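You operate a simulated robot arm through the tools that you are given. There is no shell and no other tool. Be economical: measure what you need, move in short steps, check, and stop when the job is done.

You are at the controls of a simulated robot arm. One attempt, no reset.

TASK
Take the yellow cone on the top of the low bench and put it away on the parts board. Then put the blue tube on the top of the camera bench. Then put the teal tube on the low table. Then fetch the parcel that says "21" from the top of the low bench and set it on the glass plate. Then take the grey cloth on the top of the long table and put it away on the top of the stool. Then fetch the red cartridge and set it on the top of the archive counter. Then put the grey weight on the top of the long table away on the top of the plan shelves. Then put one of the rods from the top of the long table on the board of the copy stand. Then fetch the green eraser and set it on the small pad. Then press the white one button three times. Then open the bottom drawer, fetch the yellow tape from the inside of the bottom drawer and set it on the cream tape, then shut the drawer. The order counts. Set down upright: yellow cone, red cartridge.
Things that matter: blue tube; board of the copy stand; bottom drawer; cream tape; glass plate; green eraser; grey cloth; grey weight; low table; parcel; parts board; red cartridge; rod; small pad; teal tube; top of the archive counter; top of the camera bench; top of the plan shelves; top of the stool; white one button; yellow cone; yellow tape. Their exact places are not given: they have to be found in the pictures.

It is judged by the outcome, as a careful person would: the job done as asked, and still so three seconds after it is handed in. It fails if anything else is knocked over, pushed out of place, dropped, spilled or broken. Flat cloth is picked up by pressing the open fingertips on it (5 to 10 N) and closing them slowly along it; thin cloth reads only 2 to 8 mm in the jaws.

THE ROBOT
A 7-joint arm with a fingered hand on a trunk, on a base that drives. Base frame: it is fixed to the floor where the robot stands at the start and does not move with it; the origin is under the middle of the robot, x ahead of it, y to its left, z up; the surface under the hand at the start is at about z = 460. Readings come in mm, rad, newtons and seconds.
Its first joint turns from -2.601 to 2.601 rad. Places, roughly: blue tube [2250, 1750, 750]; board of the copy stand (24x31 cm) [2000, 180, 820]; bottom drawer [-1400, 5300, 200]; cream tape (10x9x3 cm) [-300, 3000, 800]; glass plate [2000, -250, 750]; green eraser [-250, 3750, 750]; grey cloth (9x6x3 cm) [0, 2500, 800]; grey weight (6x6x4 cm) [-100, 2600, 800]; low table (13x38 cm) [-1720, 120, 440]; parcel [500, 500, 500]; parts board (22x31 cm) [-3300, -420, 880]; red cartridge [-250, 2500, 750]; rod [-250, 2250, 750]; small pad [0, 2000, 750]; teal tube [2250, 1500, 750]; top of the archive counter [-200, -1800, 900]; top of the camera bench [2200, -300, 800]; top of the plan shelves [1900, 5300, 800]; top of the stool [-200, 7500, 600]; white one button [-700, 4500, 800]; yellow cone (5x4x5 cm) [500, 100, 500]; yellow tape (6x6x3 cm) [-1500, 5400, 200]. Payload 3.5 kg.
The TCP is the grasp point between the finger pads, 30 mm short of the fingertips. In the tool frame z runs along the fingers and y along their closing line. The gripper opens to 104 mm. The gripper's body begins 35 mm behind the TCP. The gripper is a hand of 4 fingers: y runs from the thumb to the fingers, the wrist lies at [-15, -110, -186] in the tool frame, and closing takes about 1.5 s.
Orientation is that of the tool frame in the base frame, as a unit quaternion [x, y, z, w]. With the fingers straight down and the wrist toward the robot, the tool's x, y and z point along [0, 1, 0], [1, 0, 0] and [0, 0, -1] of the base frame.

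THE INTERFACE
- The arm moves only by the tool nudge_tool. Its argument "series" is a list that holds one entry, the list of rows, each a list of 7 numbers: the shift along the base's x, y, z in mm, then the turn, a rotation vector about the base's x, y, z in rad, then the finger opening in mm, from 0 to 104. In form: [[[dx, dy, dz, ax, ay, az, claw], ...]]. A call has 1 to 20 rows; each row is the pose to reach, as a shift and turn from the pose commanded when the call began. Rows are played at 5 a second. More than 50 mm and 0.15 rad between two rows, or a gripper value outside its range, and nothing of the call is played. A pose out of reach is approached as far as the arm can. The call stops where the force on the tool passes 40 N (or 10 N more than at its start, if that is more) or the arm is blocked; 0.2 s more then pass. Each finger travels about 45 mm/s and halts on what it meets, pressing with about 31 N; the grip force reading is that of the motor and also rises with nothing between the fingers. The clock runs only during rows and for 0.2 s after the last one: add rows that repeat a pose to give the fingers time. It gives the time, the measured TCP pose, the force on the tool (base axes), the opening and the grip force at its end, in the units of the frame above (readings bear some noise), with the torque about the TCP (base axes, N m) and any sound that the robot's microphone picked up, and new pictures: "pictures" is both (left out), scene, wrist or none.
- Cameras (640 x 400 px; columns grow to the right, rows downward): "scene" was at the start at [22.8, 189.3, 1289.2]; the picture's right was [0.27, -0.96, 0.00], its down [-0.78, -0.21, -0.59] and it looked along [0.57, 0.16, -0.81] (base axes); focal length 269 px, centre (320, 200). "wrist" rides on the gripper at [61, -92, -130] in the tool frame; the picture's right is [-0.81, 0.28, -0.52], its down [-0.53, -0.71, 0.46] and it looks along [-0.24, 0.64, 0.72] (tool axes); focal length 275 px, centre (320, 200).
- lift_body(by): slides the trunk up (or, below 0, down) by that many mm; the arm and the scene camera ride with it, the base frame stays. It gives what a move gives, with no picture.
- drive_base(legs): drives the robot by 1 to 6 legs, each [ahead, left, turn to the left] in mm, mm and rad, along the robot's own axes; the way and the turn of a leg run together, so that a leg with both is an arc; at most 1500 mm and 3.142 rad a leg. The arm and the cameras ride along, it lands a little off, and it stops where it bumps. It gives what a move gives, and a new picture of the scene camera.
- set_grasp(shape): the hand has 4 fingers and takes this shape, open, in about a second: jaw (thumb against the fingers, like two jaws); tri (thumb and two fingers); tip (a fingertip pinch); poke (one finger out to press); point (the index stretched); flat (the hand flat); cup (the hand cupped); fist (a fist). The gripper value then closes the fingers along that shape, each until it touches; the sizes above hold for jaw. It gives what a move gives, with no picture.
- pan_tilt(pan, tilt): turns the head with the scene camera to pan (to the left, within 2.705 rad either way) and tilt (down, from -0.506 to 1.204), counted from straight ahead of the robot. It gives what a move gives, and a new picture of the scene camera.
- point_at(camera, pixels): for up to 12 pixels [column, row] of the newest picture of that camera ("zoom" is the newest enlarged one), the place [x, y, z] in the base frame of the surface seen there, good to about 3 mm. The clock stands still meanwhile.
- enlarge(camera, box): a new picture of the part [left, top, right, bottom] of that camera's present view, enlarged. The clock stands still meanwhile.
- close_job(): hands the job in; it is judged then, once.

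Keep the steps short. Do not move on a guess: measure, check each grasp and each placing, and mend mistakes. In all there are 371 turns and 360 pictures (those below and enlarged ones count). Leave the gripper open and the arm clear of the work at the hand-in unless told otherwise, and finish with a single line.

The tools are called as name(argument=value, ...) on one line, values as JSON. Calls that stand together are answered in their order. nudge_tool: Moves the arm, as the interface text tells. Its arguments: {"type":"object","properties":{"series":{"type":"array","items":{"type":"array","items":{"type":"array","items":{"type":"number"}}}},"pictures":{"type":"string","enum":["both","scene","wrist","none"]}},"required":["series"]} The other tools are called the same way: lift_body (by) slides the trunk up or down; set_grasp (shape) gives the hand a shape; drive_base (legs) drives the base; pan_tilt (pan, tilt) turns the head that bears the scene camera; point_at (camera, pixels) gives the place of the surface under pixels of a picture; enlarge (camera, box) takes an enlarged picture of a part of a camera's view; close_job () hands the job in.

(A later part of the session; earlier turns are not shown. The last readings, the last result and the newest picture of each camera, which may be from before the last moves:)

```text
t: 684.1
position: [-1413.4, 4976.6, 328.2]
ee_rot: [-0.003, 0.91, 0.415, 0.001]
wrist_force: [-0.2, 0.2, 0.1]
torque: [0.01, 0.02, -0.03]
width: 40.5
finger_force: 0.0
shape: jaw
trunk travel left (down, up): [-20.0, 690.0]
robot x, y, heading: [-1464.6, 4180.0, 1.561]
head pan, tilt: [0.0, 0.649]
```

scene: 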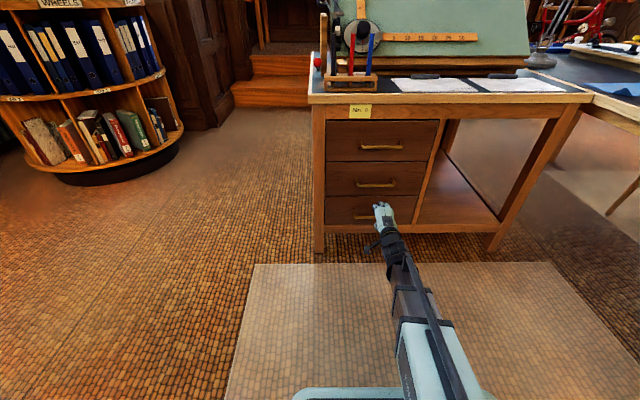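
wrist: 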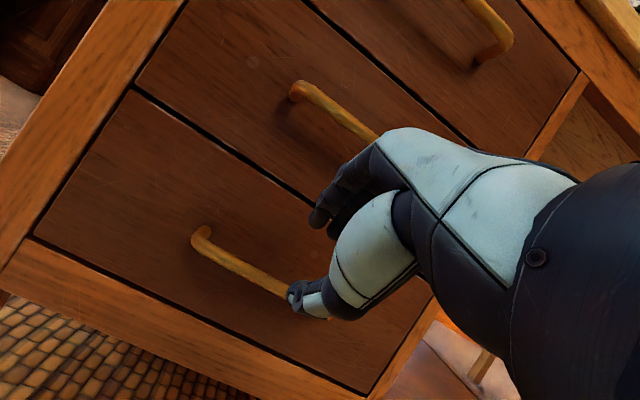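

On target. Advance 60 mm along the tool axis and look.

nudge_tool(series=[[[0, 15, -13, 0, 0, 0, 40], [0, 30, -26, 0, 0, 0, 40], [0, 45, -39, 0, 0, 0, 40], [0, 45, -39, 0, 0, 0, 40]]])

enlarge(camera="wrist", box=[220, 160, 380, 320])

```text
t: 685.1
position: [-1414.0, 5021.5, 288.6]
ee_rot: [-0.003, 0.91, 0.415, 0.002]
wrist_force: [-0.7, 0.0, -0.3]
torque: [0.0, -0.02, -0.04]
width: 40.2
finger_force: 0.0
shape: jaw
trunk travel left (down, up): [-20.0, 690.0]
robot x, y, heading: [-1462.5, 4180.8, 1.565]
head pan, tilt: [0.0, 0.649]
```

scene: 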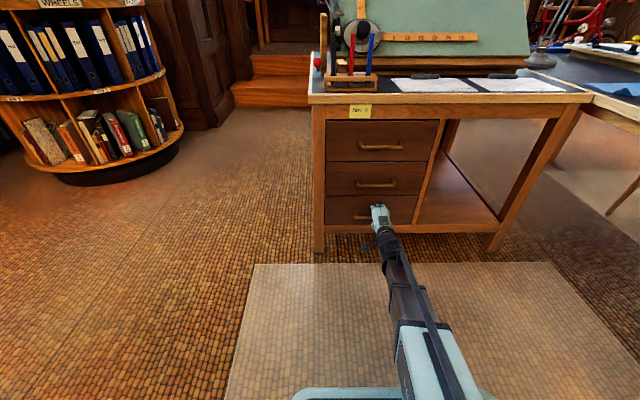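
wrist: 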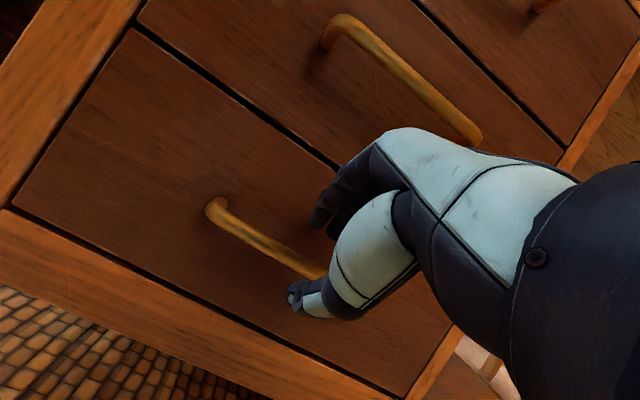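

```text
2.50 times, centred on (300, 240) of wrist
```

zoom: 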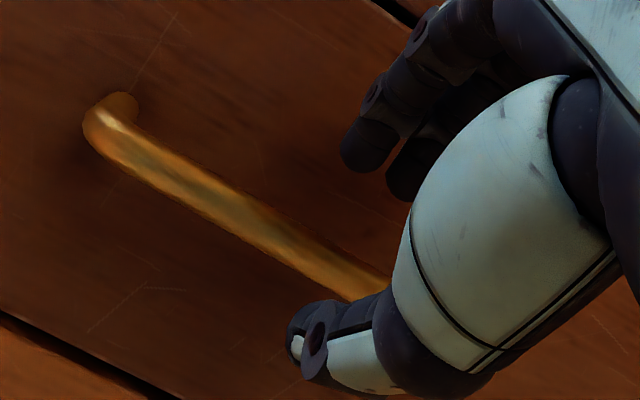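

The bar runs between thumb (below) and fingers (above). Advance the last 30 mm, then close.

nudge_tool(series=[[[0, 8, -7, 0, 0, 0, 40], [0, 16, -14, 0, 0, 0, 40], [0, 23, -20, 0, 0, 0, 40], [0, 23, -20, 0, 0, 0, 40]]], pictures="wrist")

nudge_tool(series=[[[0, 0, 0, 0, 0, 0, 30], [0, 0, 0, 0, 0, 0, 20], [0, 0, 0, 0, 0, 0, 10], [0, 0, 0, 0, 0, 0, 2], [0, 0, 0, 0, 0, 0, 2], [0, 0, 0, 0, 0, 0, 2], [0, 0, 0, 0, 0, 0, 2]]], pictures="wrist")

```text
t: 686.1
position: [-1414.2, 5047.2, 266.7]
ee_rot: [-0.003, 0.91, 0.415, 0.001]
wrist_force: [-0.1, 0.3, 0.0]
torque: [0.0, 0.01, 0.02]
width: 40.7
finger_force: 0.1
shape: jaw
trunk travel left (down, up): [-20.0, 690.0]
robot x, y, heading: [-1461.8, 4179.1, 1.565]
head pan, tilt: [0.0, 0.649]
```

wrist: 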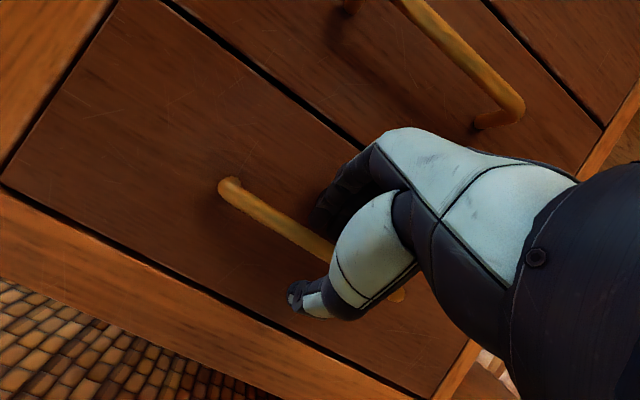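

```text
t: 687.7
position: [-1414.7, 5045.3, 266.4]
ee_rot: [-0.003, 0.911, 0.413, 0.001]
wrist_force: [0.7, 4.8, -11.9]
torque: [-0.02, 0.0, 0.06]
width: 1.2
finger_force: 30.9
shape: jaw
trunk travel left (down, up): [-20.0, 690.0]
robot x, y, heading: [-1461.5, 4180.4, 1.563]
head pan, tilt: [0.0, 0.649]
```

wrist: 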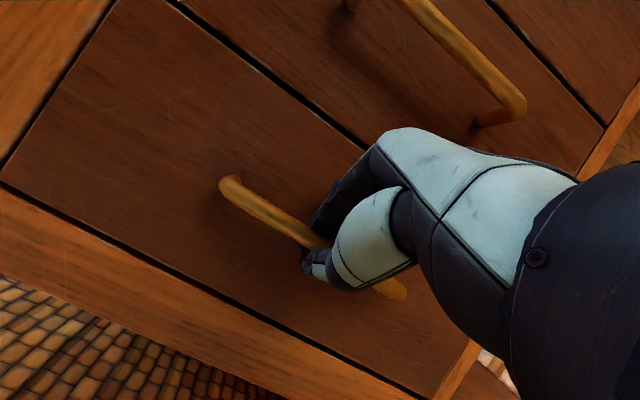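

Gripped the bar (reading ~10 mm less than real sizes). I pull 40 mm with the arm.

nudge_tool(series=[[[0, -10, 2, 0, 0, 0, 0], [0, -20, 2, 0, 0, 0, 0], [0, -30, 2, 0, 0, 0, 0], [0, -40, 2, 0, 0, 0, 0], [0, -40, 2, 0, 0, 0, 0]]])

```text
t: 688.9
position: [-1414.5, 5006.3, 269.0]
ee_rot: [-0.003, 0.911, 0.413, 0.002]
wrist_force: [-3.3, 0.4, -24.4]
torque: [-0.2, 0.01, 0.11]
width: 1.8
finger_force: 30.9
shape: jaw
trunk travel left (down, up): [-20.0, 690.0]
robot x, y, heading: [-1457.6, 4180.6, 1.566]
head pan, tilt: [0.0, 0.649]
```

scene: 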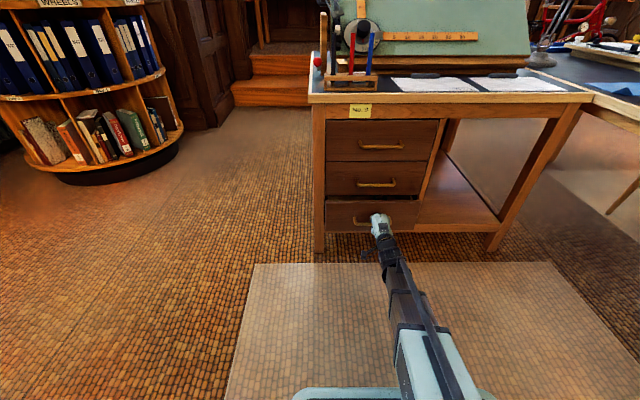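
wrist: 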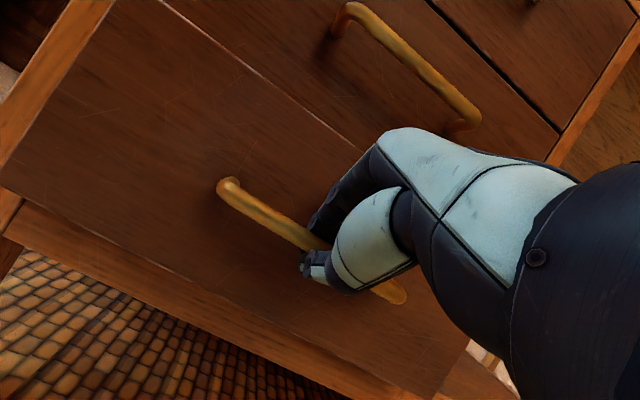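

The drawer is moving. I relieve the vertical load by lowering 4 mm, then reverse the base 150 mm.

nudge_tool(series=[[[0, 0, -3, 0, 0, 0, 0], [0, 0, -3, 0, 0, 0, 0]]], pictures="none")

drive_base(legs=[[-150, 0, 0]])

```text
t: 689.5
position: [-1414.9, 5007.1, 267.8]
ee_rot: [-0.003, 0.91, 0.416, 0.002]
wrist_force: [-1.4, -1.4, -11.3]
torque: [-0.12, 0.01, 0.11]
width: 1.9
finger_force: 31.3
shape: jaw
trunk travel left (down, up): [-20.0, 690.0]
robot x, y, heading: [-1461.4, 4180.9, 1.57]
head pan, tilt: [0.0, 0.649]
```

```text
t: 690.9
position: [-1413.6, 4857.5, 266.6]
ee_rot: [-0.003, 0.91, 0.414, 0.001]
wrist_force: [1.0, 1.6, -10.0]
torque: [-0.08, -0.04, 0.13]
width: 2.2
finger_force: 31.0
shape: jaw
trunk travel left (down, up): [-20.0, 690.0]
robot x, y, heading: [-1459.1, 4032.7, 1.563]
head pan, tilt: [0.0, 0.649]
```

scene: 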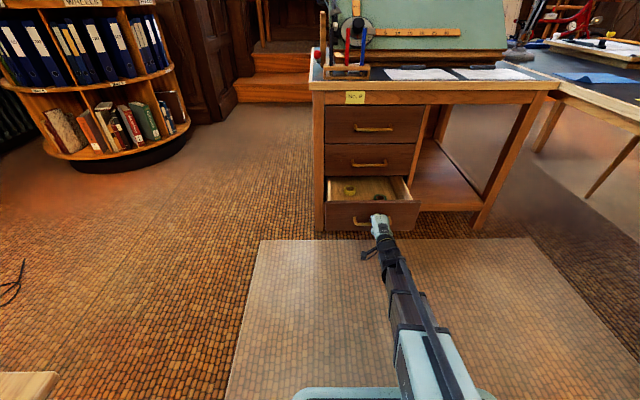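

Open about 190 mm; items visible inside. Pull on another 120 mm.

drive_base(legs=[[-120, 0, 0]])

enlarge(camera="scene", box=[300, 140, 440, 230])

```text
t: 692.1
position: [-1413.3, 4737.2, 265.6]
ee_rot: [-0.002, 0.911, 0.413, 0.002]
wrist_force: [6.5, 1.5, -12.3]
torque: [-0.1, -0.04, 0.02]
width: 2.4
finger_force: 30.9
shape: jaw
trunk travel left (down, up): [-20.0, 690.0]
robot x, y, heading: [-1462.5, 3908.3, 1.56]
head pan, tilt: [0.0, 0.649]
```

scene: 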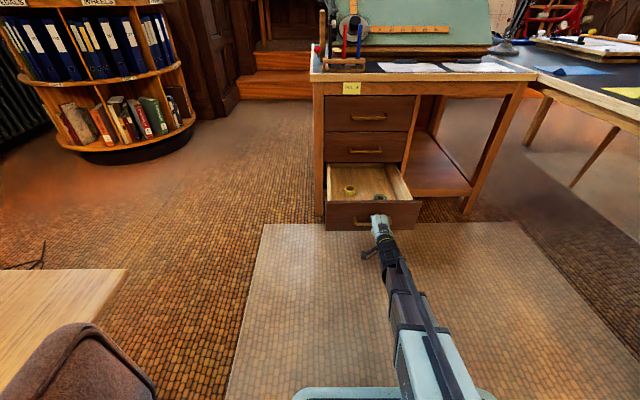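

```text
4.44 times, centred on (370, 185) of scene
```

zoom: 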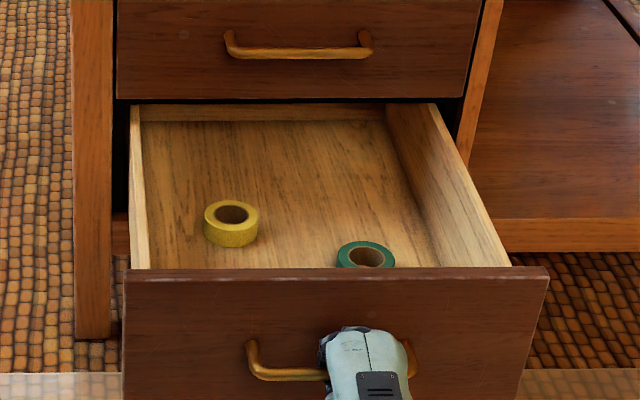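

Open 310 mm; enough. Release the handle and retreat along the tool axis; then measure the yellow tape.

nudge_tool(series=[[[0, 0, 0, 0, 0, 0, 15], [0, 0, 0, 0, 0, 0, 28], [0, 0, 0, 0, 0, 0, 40], [0, 0, 0, 0, 0, 0, 40], [0, -15, 13, 0, 0, 0, 40], [0, -30, 26, 0, 0, 0, 40], [0, -53, 46, 0, 0, 0, 40], [0, -75, 65, 0, 0, 0, 50], [0, -90, 90, 0, 0, 0, 60]]])

point_at(camera="scene", pixels=[[350, 187], [344, 188], [356, 188], [350, 194], [350, 184], [350, 189], [358, 205], [345, 205], [330, 165], [380, 196], [352, 175]])

```text
t: 694.1
position: [-1413.1, 4647.0, 356.9]
ee_rot: [-0.002, 0.91, 0.414, 0.002]
wrist_force: [-0.4, -0.8, -0.4]
torque: [0.05, -0.01, -0.02]
width: 59.6
finger_force: 0.1
shape: jaw
trunk travel left (down, up): [-20.0, 690.0]
robot x, y, heading: [-1465.4, 3911.7, 1.558]
head pan, tilt: [0.0, 0.649]
```

scene: 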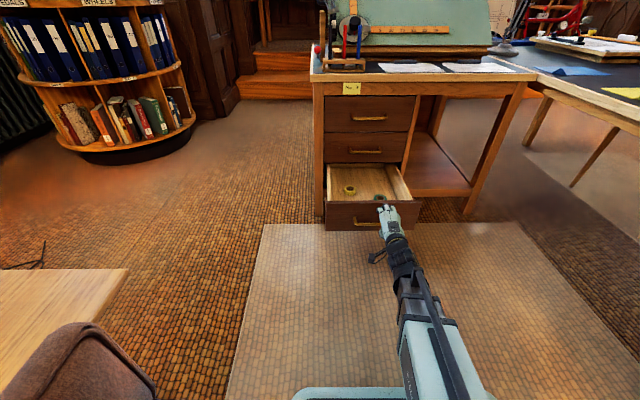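
wrist: 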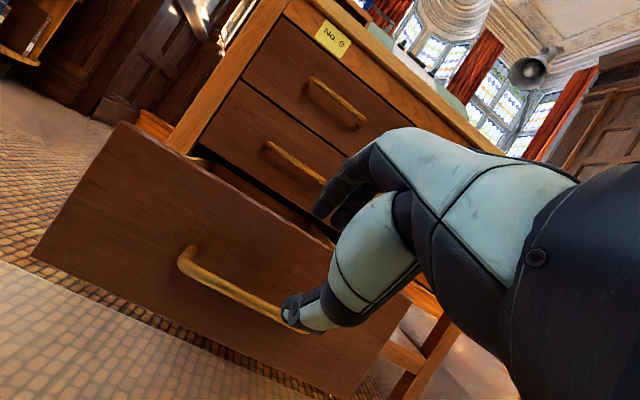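

```text
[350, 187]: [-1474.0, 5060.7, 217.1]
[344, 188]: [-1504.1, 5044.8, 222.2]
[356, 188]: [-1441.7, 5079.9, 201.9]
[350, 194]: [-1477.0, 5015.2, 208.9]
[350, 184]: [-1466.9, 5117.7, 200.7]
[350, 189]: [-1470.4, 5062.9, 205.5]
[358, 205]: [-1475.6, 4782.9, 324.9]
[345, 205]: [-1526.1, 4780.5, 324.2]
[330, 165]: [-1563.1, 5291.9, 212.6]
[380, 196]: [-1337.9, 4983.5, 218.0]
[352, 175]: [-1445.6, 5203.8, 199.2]
```

The tape (centre ≈ (-1476,5043)) is still under the middle handle's line; I re-grip and pull ~110 mm more with the arm.

nudge_tool(series=[[[0, 15, -25, 0, 0, 0, 44], [0, 37, -44, 0, 0, 0, 40], [0, 60, -64, 0, 0, 0, 40], [0, 76, -78, 0, 0, 0, 40], [0, 91, -91, 0, 0, 0, 40], [0, 91, -91, 0, 0, 0, 40], [0, 91, -91, 0, 0, 0, 20], [0, 91, -91, 0, 0, 0, 5], [0, 91, -91, 0, 0, 0, 0], [0, 91, -91, 0, 0, 0, 0], [0, 91, -91, 0, 0, 0, 0]]], pictures="wrist")

```text
t: 696.5
position: [-1413.2, 4738.7, 264.6]
ee_rot: [-0.002, 0.911, 0.413, 0.002]
wrist_force: [0.1, 1.9, -6.8]
torque: [-0.01, 0.0, 0.06]
width: 0.0
finger_force: 31.5
shape: jaw
trunk travel left (down, up): [-20.0, 690.0]
robot x, y, heading: [-1465.0, 3905.2, 1.567]
head pan, tilt: [0.0, 0.649]
```

wrist: 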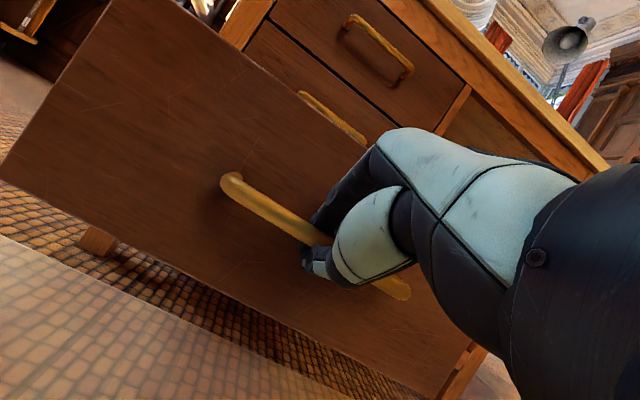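

Gripped again. Pull 100 mm in small steps.

nudge_tool(series=[[[0, -12, 0, 0, 0, 0, 0], [0, -24, 0, 0, 0, 0, 0], [0, -36, 0, 0, 0, 0, 0], [0, -48, 0, 0, 0, 0, 0], [0, -60, 0, 0, 0, 0, 0], [0, -72, 0, 0, 0, 0, 0], [0, -84, 0, 0, 0, 0, 0], [0, -96, 0, 0, 0, 0, 0], [0, -106, 0, 0, 0, 0, 0], [0, -106, 0, 0, 0, 0, 0]]])

```text
t: 698.7
position: [-1412.5, 4631.4, 264.7]
ee_rot: [-0.001, 0.911, 0.413, 0.003]
wrist_force: [3.9, -0.6, -12.7]
torque: [-0.02, 0.0, 0.06]
width: 0.0
finger_force: 31.1
shape: jaw
trunk travel left (down, up): [-20.0, 690.0]
robot x, y, heading: [-1463.9, 3912.9, 1.564]
head pan, tilt: [0.0, 0.649]
```

scene: 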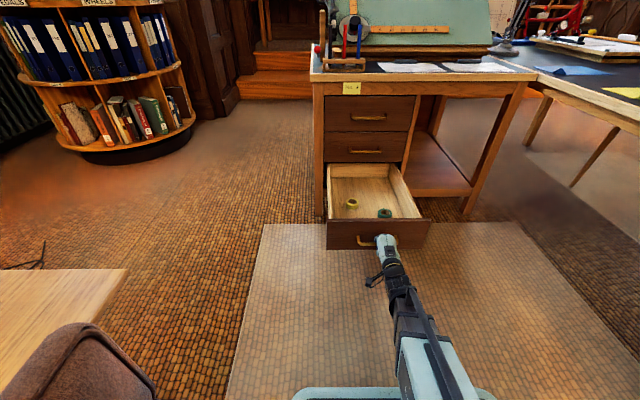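
wrist: 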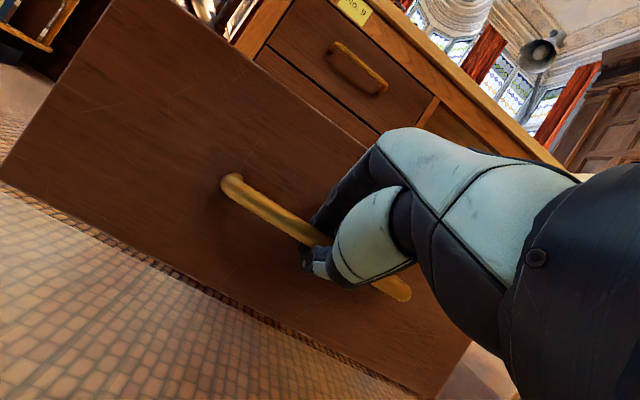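

Now open ≈415 mm. Release, retreat, and measure the tape.

nudge_tool(series=[[[0, 0, 0, 0, 0, 0, 15], [0, 0, 0, 0, 0, 0, 28], [0, 0, 0, 0, 0, 0, 40], [0, 0, 0, 0, 0, 0, 40], [0, -15, 13, 0, 0, 0, 40], [0, -30, 26, 0, 0, 0, 40], [0, -50, 45, 0, 0, 0, 50], [0, -50, 85, 0, 0, 0, 60], [0, -50, 130, 0, 0, 0, 80], [0, -50, 175, 0, 0, 0, 104], [0, -50, 220, 0, 0, 0, 104]]], pictures="none")

enlarge(camera="scene", box=[310, 155, 450, 255])

point_at(camera="scene", pixels=[[351, 199], [346, 201], [357, 202], [351, 207], [351, 203], [345, 225], [340, 222], [330, 180], [420, 222], [350, 218]])

```text
t: 701.1
position: [-1414.7, 4584.0, 485.3]
ee_rot: [-0.002, 0.91, 0.415, 0.003]
wrist_force: [-0.2, 0.3, -0.6]
torque: [0.01, 0.03, -0.03]
width: 103.6
finger_force: 0.0
shape: jaw
trunk travel left (down, up): [-20.0, 690.0]
robot x, y, heading: [-1461.9, 3909.4, 1.561]
head pan, tilt: [0.0, 0.649]
```

```text
4.00 times, centred on (380, 205) of scene
```

zoom: 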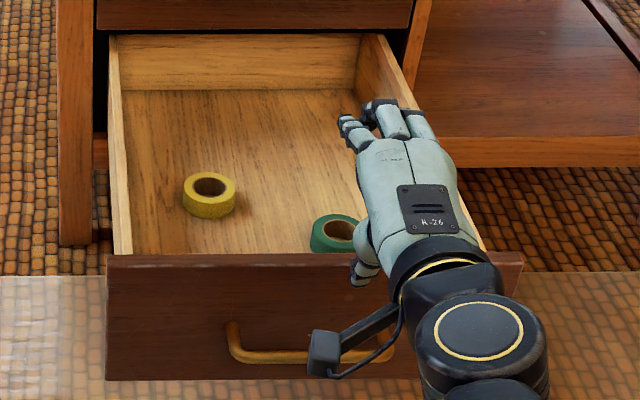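

```text
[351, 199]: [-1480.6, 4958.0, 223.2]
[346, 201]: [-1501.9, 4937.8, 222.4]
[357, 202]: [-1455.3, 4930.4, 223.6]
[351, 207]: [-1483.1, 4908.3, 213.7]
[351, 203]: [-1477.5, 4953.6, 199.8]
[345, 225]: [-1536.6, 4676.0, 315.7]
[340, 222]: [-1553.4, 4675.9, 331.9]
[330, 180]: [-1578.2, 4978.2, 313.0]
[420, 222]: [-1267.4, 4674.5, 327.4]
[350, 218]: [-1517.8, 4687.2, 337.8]
```

Tape centre ≈(-1479,4936), top z 223, floor 199. I turn the tool down again while moving above it.

nudge_tool(series=[[[-7, 36, 10, -0.1, 0, 0, 104], [-14, 72, 20, -0.2, 0, 0, 104], [-21, 108, 20, -0.3, 0, 0, 104], [-28, 144, 20, -0.4, 0, 0, 104], [-35, 180, 20, -0.5, 0, 0, 104], [-42, 216, 20, -0.6, 0, 0, 104], [-49, 252, 20, -0.7, 0, 0, 104], [-56, 288, 10, -0.8, 0, 0, 104], [-62, 324, 0, -0.86, 0, 0, 104], [-64, 352, -20, -0.87, 0, 0, 104], [-64, 352, -20, -0.87, 0, 0, 104]]])

```text
t: 703.5
position: [-1449.5, 4932.8, 460.0]
ee_rot: [-0.029, 0.995, 0.004, -0.1]
wrist_force: [0.5, 0.4, -0.2]
torque: [-0.01, -0.01, 0.03]
width: 104.1
finger_force: 0.1
shape: jaw
out of reach, approached as far as the arm can: row 3, 4, 5, 6, 7, 8, 9, 10, 11
trunk travel left (down, up): [-20.0, 690.0]
robot x, y, heading: [-1460.8, 3907.1, 1.56]
head pan, tilt: [0.0, 0.649]
```

scene: 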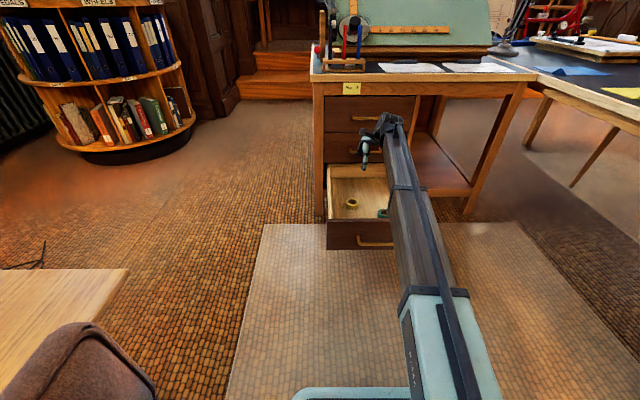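
wrist: 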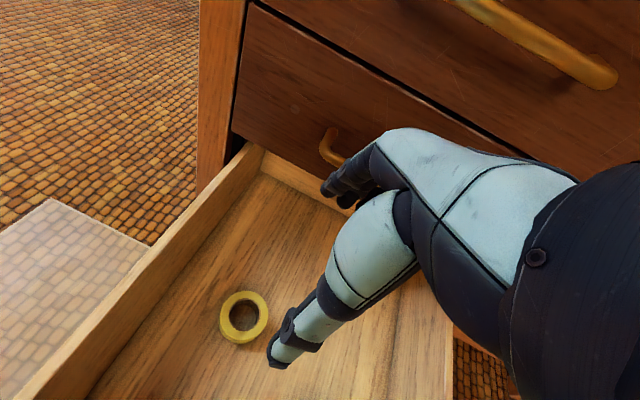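

Out of reach from here. I retract 200 mm, then drive forward 200.

nudge_tool(series=[[[0, -40, 10, 0, 0, 0, 104], [0, -80, 20, 0, 0, 0, 104], [0, -120, 20, 0, 0, 0, 104], [0, -160, 20, 0, 0, 0, 104], [0, -200, 20, 0, 0, 0, 104], [0, -200, 20, 0, 0, 0, 104]]], pictures="none")

drive_base(legs=[[200, 0, 0.01]])

nudge_tool(series=[[[0, 0, 0, 0, 0, 0, 104]]], pictures="wrist")

```text
t: 704.9
position: [-1448.0, 4729.3, 480.1]
ee_rot: [-0.029, 0.995, 0.004, -0.1]
wrist_force: [0.7, -0.7, 0.2]
torque: [0.02, 0.0, 0.0]
width: 103.9
finger_force: 0.1
shape: jaw
trunk travel left (down, up): [-20.0, 690.0]
robot x, y, heading: [-1462.3, 3909.3, 1.564]
head pan, tilt: [0.0, 0.649]
```

```text
t: 706.5
position: [-1452.7, 4926.6, 481.5]
ee_rot: [-0.033, 0.994, 0.003, -0.101]
wrist_force: [-0.2, -0.1, -0.2]
torque: [0.01, 0.04, -0.02]
width: 104.1
finger_force: 0.0
shape: jaw
trunk travel left (down, up): [-20.0, 690.0]
robot x, y, heading: [-1460.8, 4108.3, 1.567]
head pan, tilt: [0.0, 0.649]
```

scene: 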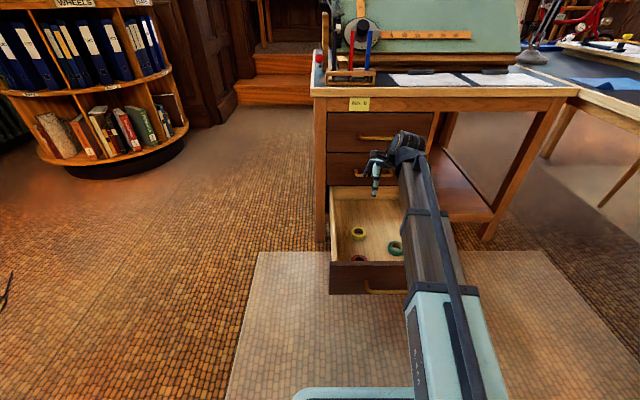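

```text
t: 706.9
position: [-1451.4, 4926.6, 480.1]
ee_rot: [-0.033, 0.994, 0.004, -0.1]
wrist_force: [-0.2, 0.1, 0.7]
torque: [-0.02, 0.0, 0.02]
width: 104.0
finger_force: 0.0
shape: jaw
trunk travel left (down, up): [-20.0, 690.0]
robot x, y, heading: [-1466.0, 4105.8, 1.57]
head pan, tilt: [0.0, 0.649]
```

wrist: 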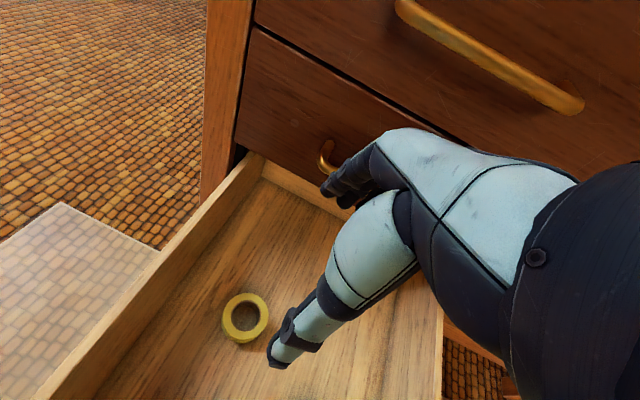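

The hand is rolled ~0.2 rad; I straighten it and centre over the tape.

nudge_tool(series=[[[-10, 3, 0, -0.003, -0.07, -0.022, 104], [-20, 6, 0, -0.005, -0.14, -0.044, 104], [-28, 9, 0, -0.008, -0.2, -0.066, 104], [-28, 9, -40, -0.008, -0.2, -0.066, 104], [-28, 9, -80, -0.008, -0.2, -0.066, 104], [-28, 9, -110, -0.008, -0.2, -0.066, 104], [-28, 9, -110, -0.008, -0.2, -0.066, 104]]])

```text
t: 708.5
position: [-1460.4, 4935.1, 365.5]
ee_rot: [-0.012, 0.995, 0.011, -0.101]
wrist_force: [-1.1, 0.2, 0.3]
torque: [0.04, 0.0, 0.02]
width: 104.0
finger_force: 0.1
shape: jaw
out of reach, approached as far as the arm can: row 1, 2, 3, 4, 5, 6, 7
trunk travel left (down, up): [-20.0, 690.0]
robot x, y, heading: [-1461.8, 4105.4, 1.565]
head pan, tilt: [0.0, 0.649]
```

scene: 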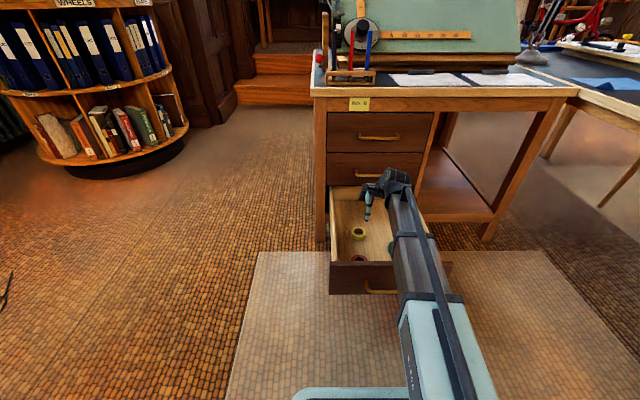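
wrist: 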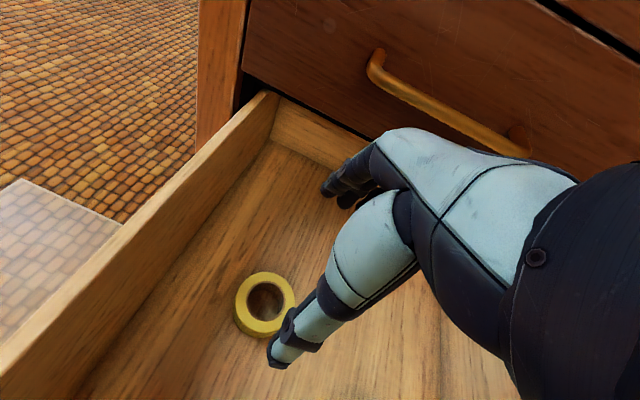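

A joint limit keeps the 0.2 rad roll here. I try straightening higher up and closer in.

nudge_tool(series=[[[0, -10, 40, 0, 0, 0, 104], [0, -25, 80, 0, 0, 0, 104], [0, -45, 120, 0, 0, 0, 104], [0, -80, 150, 0, 0, 0, 104], [0, -120, 170, -0.005, -0.05, -0.006, 104], [0, -160, 190, -0.011, -0.1, -0.012, 104], [0, -190, 210, -0.016, -0.15, -0.018, 104], [0, -200, 220, -0.022, -0.2, -0.024, 104], [0, -200, 220, -0.022, -0.2, -0.024, 104]]], pictures="none")

```text
t: 710.5
position: [-1425.1, 4736.6, 575.3]
ee_rot: [-0.019, 0.996, 0.011, -0.086]
wrist_force: [-0.5, 0.9, -0.1]
torque: [-0.01, 0.0, -0.01]
width: 104.0
finger_force: 0.1
shape: jaw
out of reach, approached as far as the arm can: row 2, 3, 4, 5, 6, 7, 8, 9
trunk travel left (down, up): [-20.0, 690.0]
robot x, y, heading: [-1459.1, 4107.0, 1.564]
head pan, tilt: [0.0, 0.649]
```

Still limited. I try the region where tool-down worked before: left of the robot's axis.

nudge_tool(series=[[[-20, 10, -30, 0, 0, 0, 104], [-40, 20, -60, 0, 0, 0, 104], [-60, 30, -90, -0.005, -0.04, -0.01, 104], [-75, 35, -120, -0.01, -0.09, -0.02, 104], [-88, 40, -150, -0.016, -0.13, -0.03, 104], [-90, 45, -170, -0.022, -0.172, -0.038, 104], [-90, 45, -170, -0.022, -0.172, -0.038, 104]]])

```text
t: 712.1
position: [-1471.0, 4779.5, 399.1]
ee_rot: [-0.017, 0.995, 0.01, -0.101]
wrist_force: [-0.6, -0.3, 1.7]
torque: [-0.02, 0.04, -0.02]
width: 104.0
finger_force: 0.0
shape: jaw
out of reach, approached as far as the arm can: row 1, 2, 3, 4, 5, 6, 7
trunk travel left (down, up): [-20.0, 690.0]
robot x, y, heading: [-1459.2, 4106.8, 1.571]
head pan, tilt: [0.0, 0.649]
```

scene: 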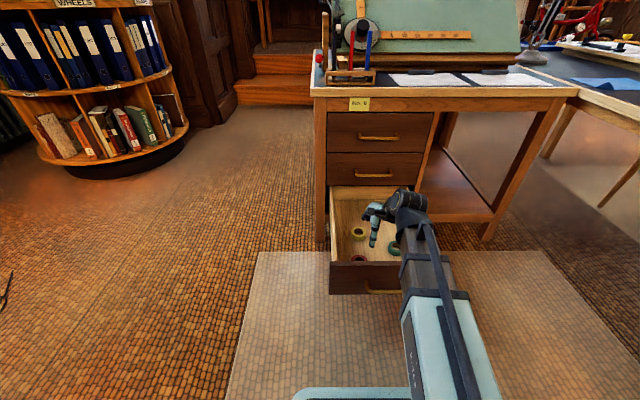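
wrist: 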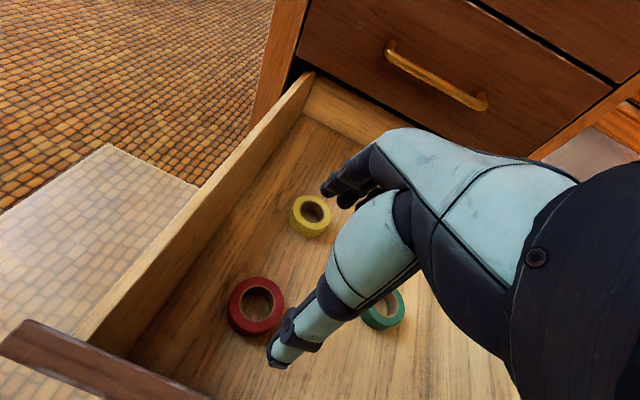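

I test whether yawing the tool frees the limit: turn +0.4 rad about z with the roll fix.

nudge_tool(series=[[[0, 0, 10, -0.005, -0.02, 0.1, 104], [0, 0, 20, -0.01, -0.05, 0.2, 104], [0, 0, 30, -0.015, -0.1, 0.3, 104], [0, 0, 30, -0.02, -0.15, 0.4, 104], [0, 0, 30, -0.02, -0.2, 0.4, 104], [0, 0, 30, -0.02, -0.2, 0.4, 104]]], pictures="none")

```text
t: 713.5
position: [-1470.1, 4780.7, 428.9]
ee_rot: [-0.216, 0.976, -0.019, -0.001]
wrist_force: [0.7, 0.1, -0.4]
torque: [0.0, -0.01, -0.01]
width: 104.3
finger_force: 0.2
shape: jaw
trunk travel left (down, up): [-20.0, 690.0]
robot x, y, heading: [-1462.2, 4107.1, 1.568]
head pan, tilt: [0.0, 0.649]
```

With +0.43 rad yaw the tool is upright again. Move over the tape and to z 330.

nudge_tool(series=[[[-2, 35, 0, 0, 0, 0, 104], [-4, 70, 0, 0, 0, 0, 104], [-6, 105, 0, 0, 0, 0, 104], [-8, 135, -10, 0, 0, 0, 104], [-9, 155, -40, 0, 0, 0, 104], [-9, 155, -80, 0, 0, 0, 104], [-9, 155, -99, 0, 0, 0, 104], [-9, 155, -99, 0, 0, 0, 104]]], pictures="wrist")

point_at(camera="wrist", pixels=[[270, 280], [260, 290]])

```text
t: 715.3
position: [-1479.9, 4934.4, 331.4]
ee_rot: [-0.215, 0.976, -0.02, -0.002]
wrist_force: [-0.6, -0.3, -0.6]
torque: [0.02, 0.0, 0.02]
width: 104.0
finger_force: 0.1
shape: jaw
trunk travel left (down, up): [-20.0, 690.0]
robot x, y, heading: [-1462.8, 4109.4, 1.563]
head pan, tilt: [0.0, 0.649]
```

wrist: 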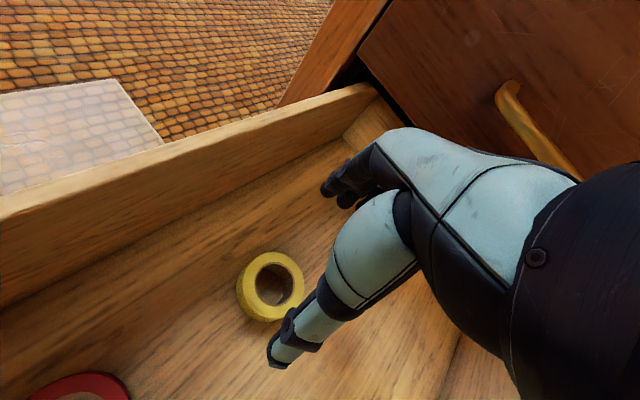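

```text
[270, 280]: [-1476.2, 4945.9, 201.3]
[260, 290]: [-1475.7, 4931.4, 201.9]
```

Aligned. Descend to z 232 and close.

nudge_tool(series=[[[2, 3, -40, 0, 0, 0, 104], [2, 3, -75, 0, 0, 0, 104], [2, 3, -92, 0, 0, 0, 104], [2, 3, -98, 0, 0, 0, 104], [2, 3, -98, 0, 0, 0, 104]]], pictures="wrist")

nudge_tool(series=[[[0, 0, 0, 0, 0, 0, 80], [0, 0, 0, 0, 0, 0, 60], [0, 0, 0, 0, 0, 0, 45], [0, 0, 0, 0, 0, 0, 30], [0, 0, 0, 0, 0, 0, 30], [0, 0, 0, 0, 0, 0, 30], [0, 0, 0, 0, 0, 0, 30]]], pictures="wrist")

```text
t: 716.5
position: [-1477.5, 4938.8, 233.2]
ee_rot: [-0.215, 0.976, -0.019, -0.001]
wrist_force: [0.7, -0.3, 1.4]
torque: [0.09, -0.01, -0.01]
width: 103.7
finger_force: 0.0
shape: jaw
trunk travel left (down, up): [-20.0, 690.0]
robot x, y, heading: [-1458.6, 4107.7, 1.572]
head pan, tilt: [0.0, 0.649]
```

wrist: 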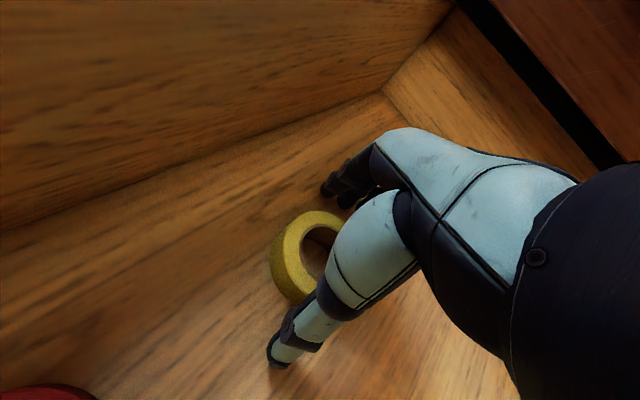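

```text
t: 718.1
position: [-1477.4, 4938.4, 232.7]
ee_rot: [-0.214, 0.977, -0.019, 0.0]
wrist_force: [-0.3, -0.2, -0.1]
torque: [-0.04, 0.02, 0.0]
width: 51.2
finger_force: 31.4
shape: jaw
trunk travel left (down, up): [-20.0, 690.0]
robot x, y, heading: [-1464.0, 4107.1, 1.57]
head pan, tilt: [0.0, 0.649]
```

wrist: 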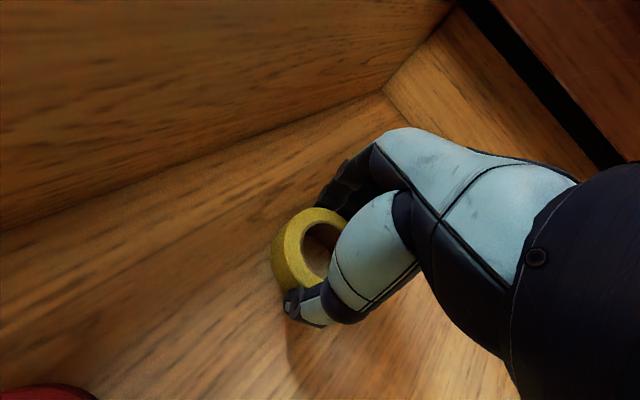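

Gripped. Lift slowly out of the drawer.

nudge_tool(series=[[[0, 0, 8, 0, 0, 0, 30], [0, 0, 25, 0, 0, 0, 30], [0, 0, 60, 0, 0, 0, 30], [0, 0, 100, 0, 0, 0, 30], [0, 0, 140, 0, 0, 0, 30], [0, 0, 180, 0, 0, 0, 30], [0, -10, 220, 0, 0, 0, 30], [0, -30, 260, 0, 0, 0, 30]]])

```text
t: 719.9
position: [-1476.7, 4908.1, 493.5]
ee_rot: [-0.214, 0.977, -0.021, -0.001]
wrist_force: [0.2, -0.7, -0.4]
torque: [0.01, 0.0, -0.02]
width: 51.2
finger_force: 31.2
shape: jaw
trunk travel left (down, up): [-20.0, 690.0]
robot x, y, heading: [-1461.6, 4109.9, 1.569]
head pan, tilt: [0.0, 0.649]
```

scene: 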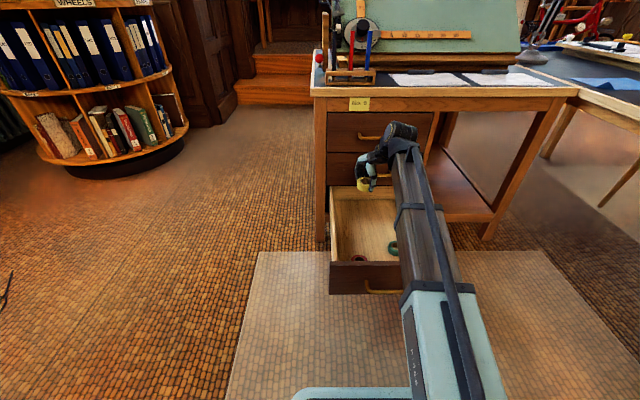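
wrist: 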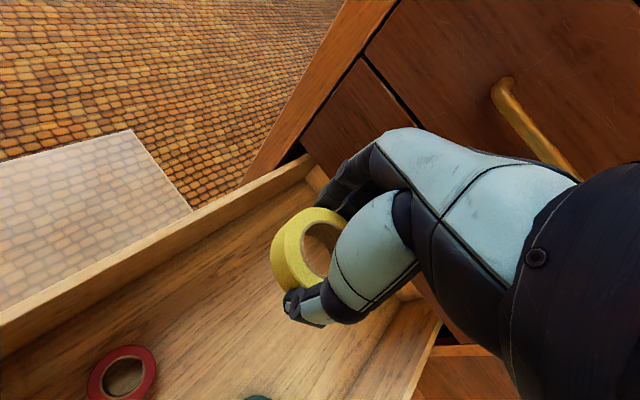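

Held. I raise the trunk, shift right a little, and reverse south along x≈-1340.

lift_body(by=400)

lift_body(by=200)

drive_base(legs=[[-200, 0, 0], [0, -130, 0], [-1290, 0, 0]])

pan_tilt(pan=-1.0, tilt=0.65)

```text
t: 723.7
position: [-1476.0, 4910.1, 892.9]
ee_rot: [-0.215, 0.976, -0.02, 0.0]
wrist_force: [-0.2, -0.6, -0.5]
torque: [0.01, -0.01, 0.01]
width: 51.1
finger_force: 31.1
shape: jaw
trunk travel left (down, up): [-420.0, 290.0]
robot x, y, heading: [-1461.7, 4107.7, 1.568]
head pan, tilt: [0.0, 0.649]
```

```text
t: 725.9
position: [-1475.9, 4910.0, 1092.2]
ee_rot: [-0.214, 0.977, -0.02, -0.002]
wrist_force: [-0.2, -1.0, -1.7]
torque: [0.03, -0.02, -0.02]
width: 50.9
finger_force: 30.8
shape: jaw
trunk travel left (down, up): [-620.0, 90.0]
robot x, y, heading: [-1463.2, 4105.6, 1.566]
head pan, tilt: [0.0, 0.649]
```

```text
t: 734.5
position: [-1351.4, 3410.7, 1092.4]
ee_rot: [-0.216, 0.976, -0.02, -0.001]
wrist_force: [-0.5, -1.0, 0.4]
torque: [0.0, -0.01, -0.03]
width: 51.1
finger_force: 31.3
shape: jaw
trunk travel left (down, up): [-620.0, 90.0]
robot x, y, heading: [-1330.3, 2608.3, 1.572]
head pan, tilt: [0.0, 0.649]
```

scene: 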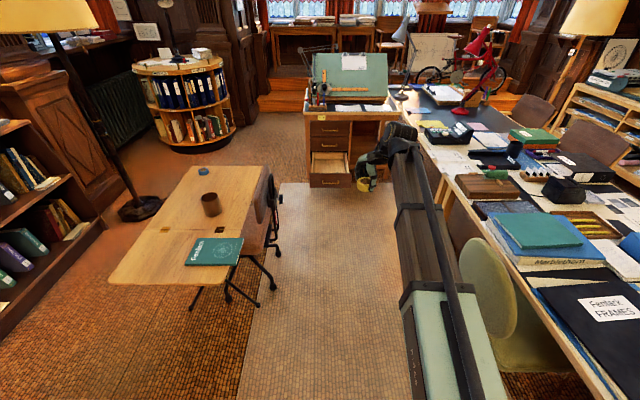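

```text
t: 735.7
position: [-1351.0, 3410.6, 1092.6]
ee_rot: [-0.217, 0.976, -0.02, -0.002]
wrist_force: [0.0, -0.5, -0.6]
torque: [0.02, 0.03, -0.01]
width: 51.1
finger_force: 31.0
shape: jaw
trunk travel left (down, up): [-620.0, 90.0]
robot x, y, heading: [-1332.5, 2605.9, 1.571]
head pan, tilt: [-1.0, 0.649]
```

scene: 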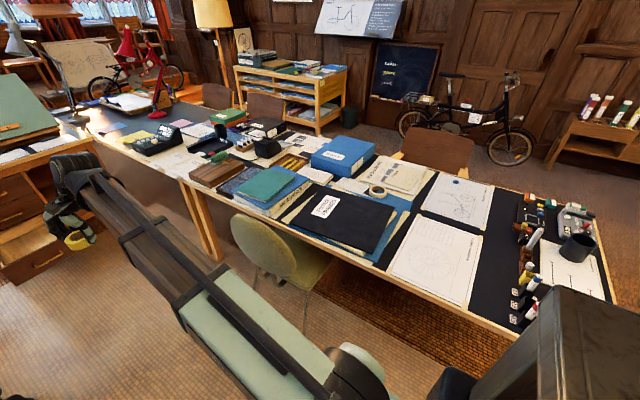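

enlarge(camera="scene", box=[330, 150, 430, 230])

point_at(camera="scene", pixels=[[376, 187], [369, 191], [383, 192], [376, 196], [376, 191], [332, 262], [305, 310], [300, 280], [235, 240], [360, 262], [350, 215], [280, 222]])

```text
5.00 times, centred on (380, 190) of scene
```

zoom: 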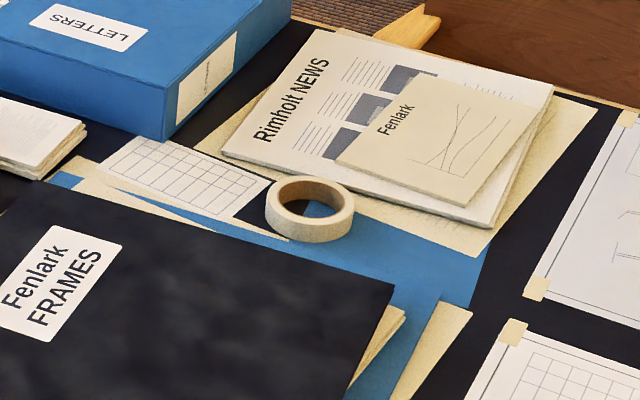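

```text
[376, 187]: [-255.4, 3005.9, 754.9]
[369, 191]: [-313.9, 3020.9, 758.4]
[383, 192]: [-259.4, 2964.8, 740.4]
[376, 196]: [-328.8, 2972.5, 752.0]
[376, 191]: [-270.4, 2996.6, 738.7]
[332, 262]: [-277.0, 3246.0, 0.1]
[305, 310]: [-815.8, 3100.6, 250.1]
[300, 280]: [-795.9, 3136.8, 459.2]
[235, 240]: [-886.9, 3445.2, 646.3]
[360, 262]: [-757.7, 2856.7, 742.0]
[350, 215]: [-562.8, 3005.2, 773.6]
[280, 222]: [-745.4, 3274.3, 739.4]
```

point_at(camera="zoom", pixels=[[268, 203], [353, 207], [310, 178], [310, 222], [280, 195], [343, 200], [310, 183], [310, 214], [310, 240], [270, 215], [300, 205]])

```text
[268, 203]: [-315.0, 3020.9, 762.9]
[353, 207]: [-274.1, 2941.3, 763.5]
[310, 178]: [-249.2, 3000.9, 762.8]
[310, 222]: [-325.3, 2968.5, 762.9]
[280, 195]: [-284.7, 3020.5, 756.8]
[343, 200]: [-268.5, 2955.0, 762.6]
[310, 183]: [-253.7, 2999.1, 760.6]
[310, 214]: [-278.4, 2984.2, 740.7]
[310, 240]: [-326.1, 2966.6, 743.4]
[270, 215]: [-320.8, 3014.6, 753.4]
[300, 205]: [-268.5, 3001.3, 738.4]
```

Cream tape: centre ≈(-290,2982), OD ≈90, hole ≈63, top z 763. The yellow roll (≈61) could drop into the hole, so I'll set it off-centre over the rim, toward +y. I drive nearer and turn toward it.

drive_base(legs=[[0, -290, 0], [0, 0, -1.17]])

pan_tilt(pan=0.05, tilt=0.75)

nudge_tool(series=[[[0, 0, 0, 0, 0, 0, 30]]], pictures="wrist")

```text
t: 740.6
position: [-316.4, 2953.3, 1092.6]
ee_rot: [0.349, 0.937, -0.015, -0.014]
wrist_force: [0.3, 0.1, -0.8]
torque: [-0.02, -0.02, 0.04]
width: 50.9
finger_force: 31.1
shape: jaw
trunk travel left (down, up): [-620.0, 90.0]
robot x, y, heading: [-1037.6, 2610.2, 0.427]
head pan, tilt: [-1.0, 0.649]
```

scene: 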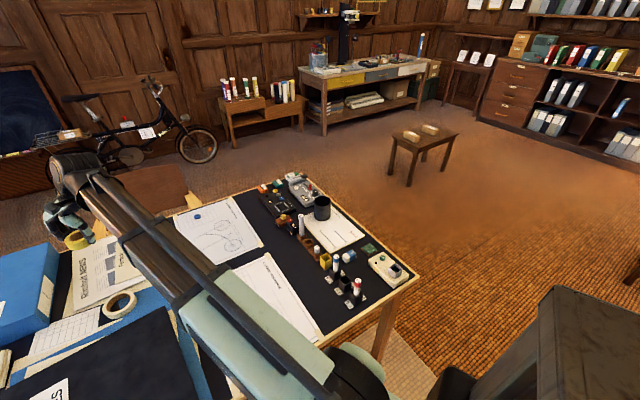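

```text
t: 741.9
position: [-316.5, 2953.2, 1091.6]
ee_rot: [0.348, 0.937, -0.016, -0.012]
wrist_force: [-0.3, 0.4, -0.1]
torque: [0.0, -0.01, 0.02]
width: 51.2
finger_force: 31.5
shape: jaw
trunk travel left (down, up): [-620.0, 90.0]
robot x, y, heading: [-1045.7, 2605.5, 0.423]
head pan, tilt: [0.051, 0.75]
```

scene: 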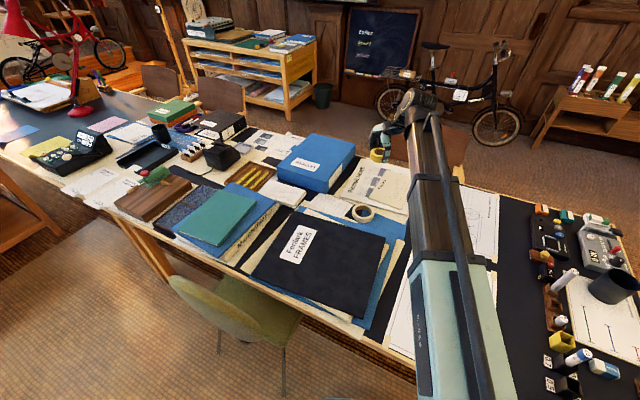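

```text
t: 742.3
position: [-317.3, 2954.6, 1093.6]
ee_rot: [0.348, 0.937, -0.016, -0.012]
wrist_force: [-0.9, -0.3, 0.2]
torque: [0.0, 0.03, 0.02]
width: 51.0
finger_force: 30.9
shape: jaw
trunk travel left (down, up): [-620.0, 90.0]
robot x, y, heading: [-1040.1, 2609.4, 0.419]
head pan, tilt: [0.051, 0.75]
```

wrist: 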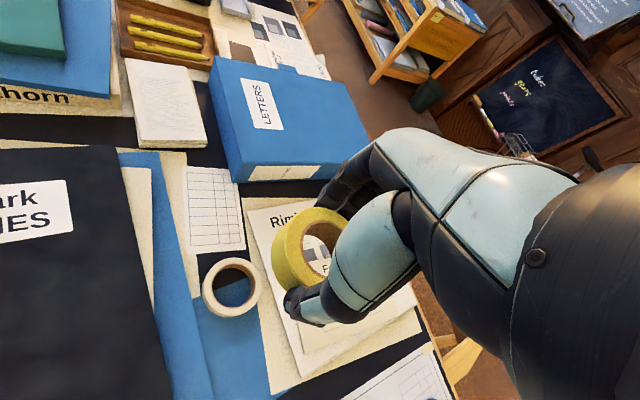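

enlarge(camera="wrist", box=[185, 240, 285, 330])

point_at(camera="wrist", pixels=[[204, 285], [261, 284], [232, 258], [230, 314], [212, 287], [252, 282], [233, 267], [231, 305], [219, 299], [244, 272], [232, 286]])

```text
4.44 times, centred on (235, 285) of wrist
```

zoom: 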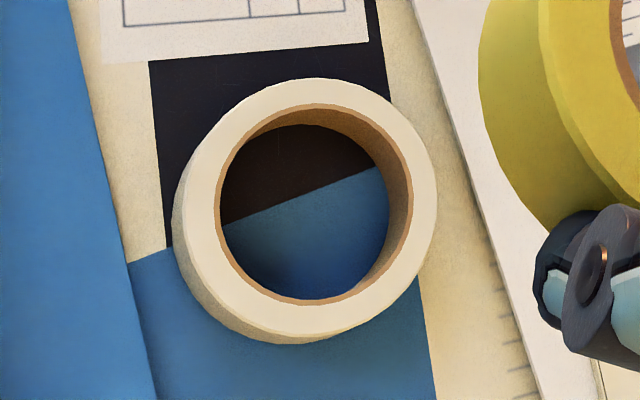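

```text
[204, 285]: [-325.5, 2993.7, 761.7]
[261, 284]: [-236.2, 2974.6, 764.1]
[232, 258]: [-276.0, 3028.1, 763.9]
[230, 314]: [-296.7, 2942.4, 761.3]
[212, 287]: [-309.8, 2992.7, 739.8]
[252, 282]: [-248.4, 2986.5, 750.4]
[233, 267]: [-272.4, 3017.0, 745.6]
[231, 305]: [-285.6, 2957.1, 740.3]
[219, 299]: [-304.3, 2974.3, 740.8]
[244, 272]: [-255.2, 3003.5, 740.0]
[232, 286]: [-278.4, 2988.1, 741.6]
```

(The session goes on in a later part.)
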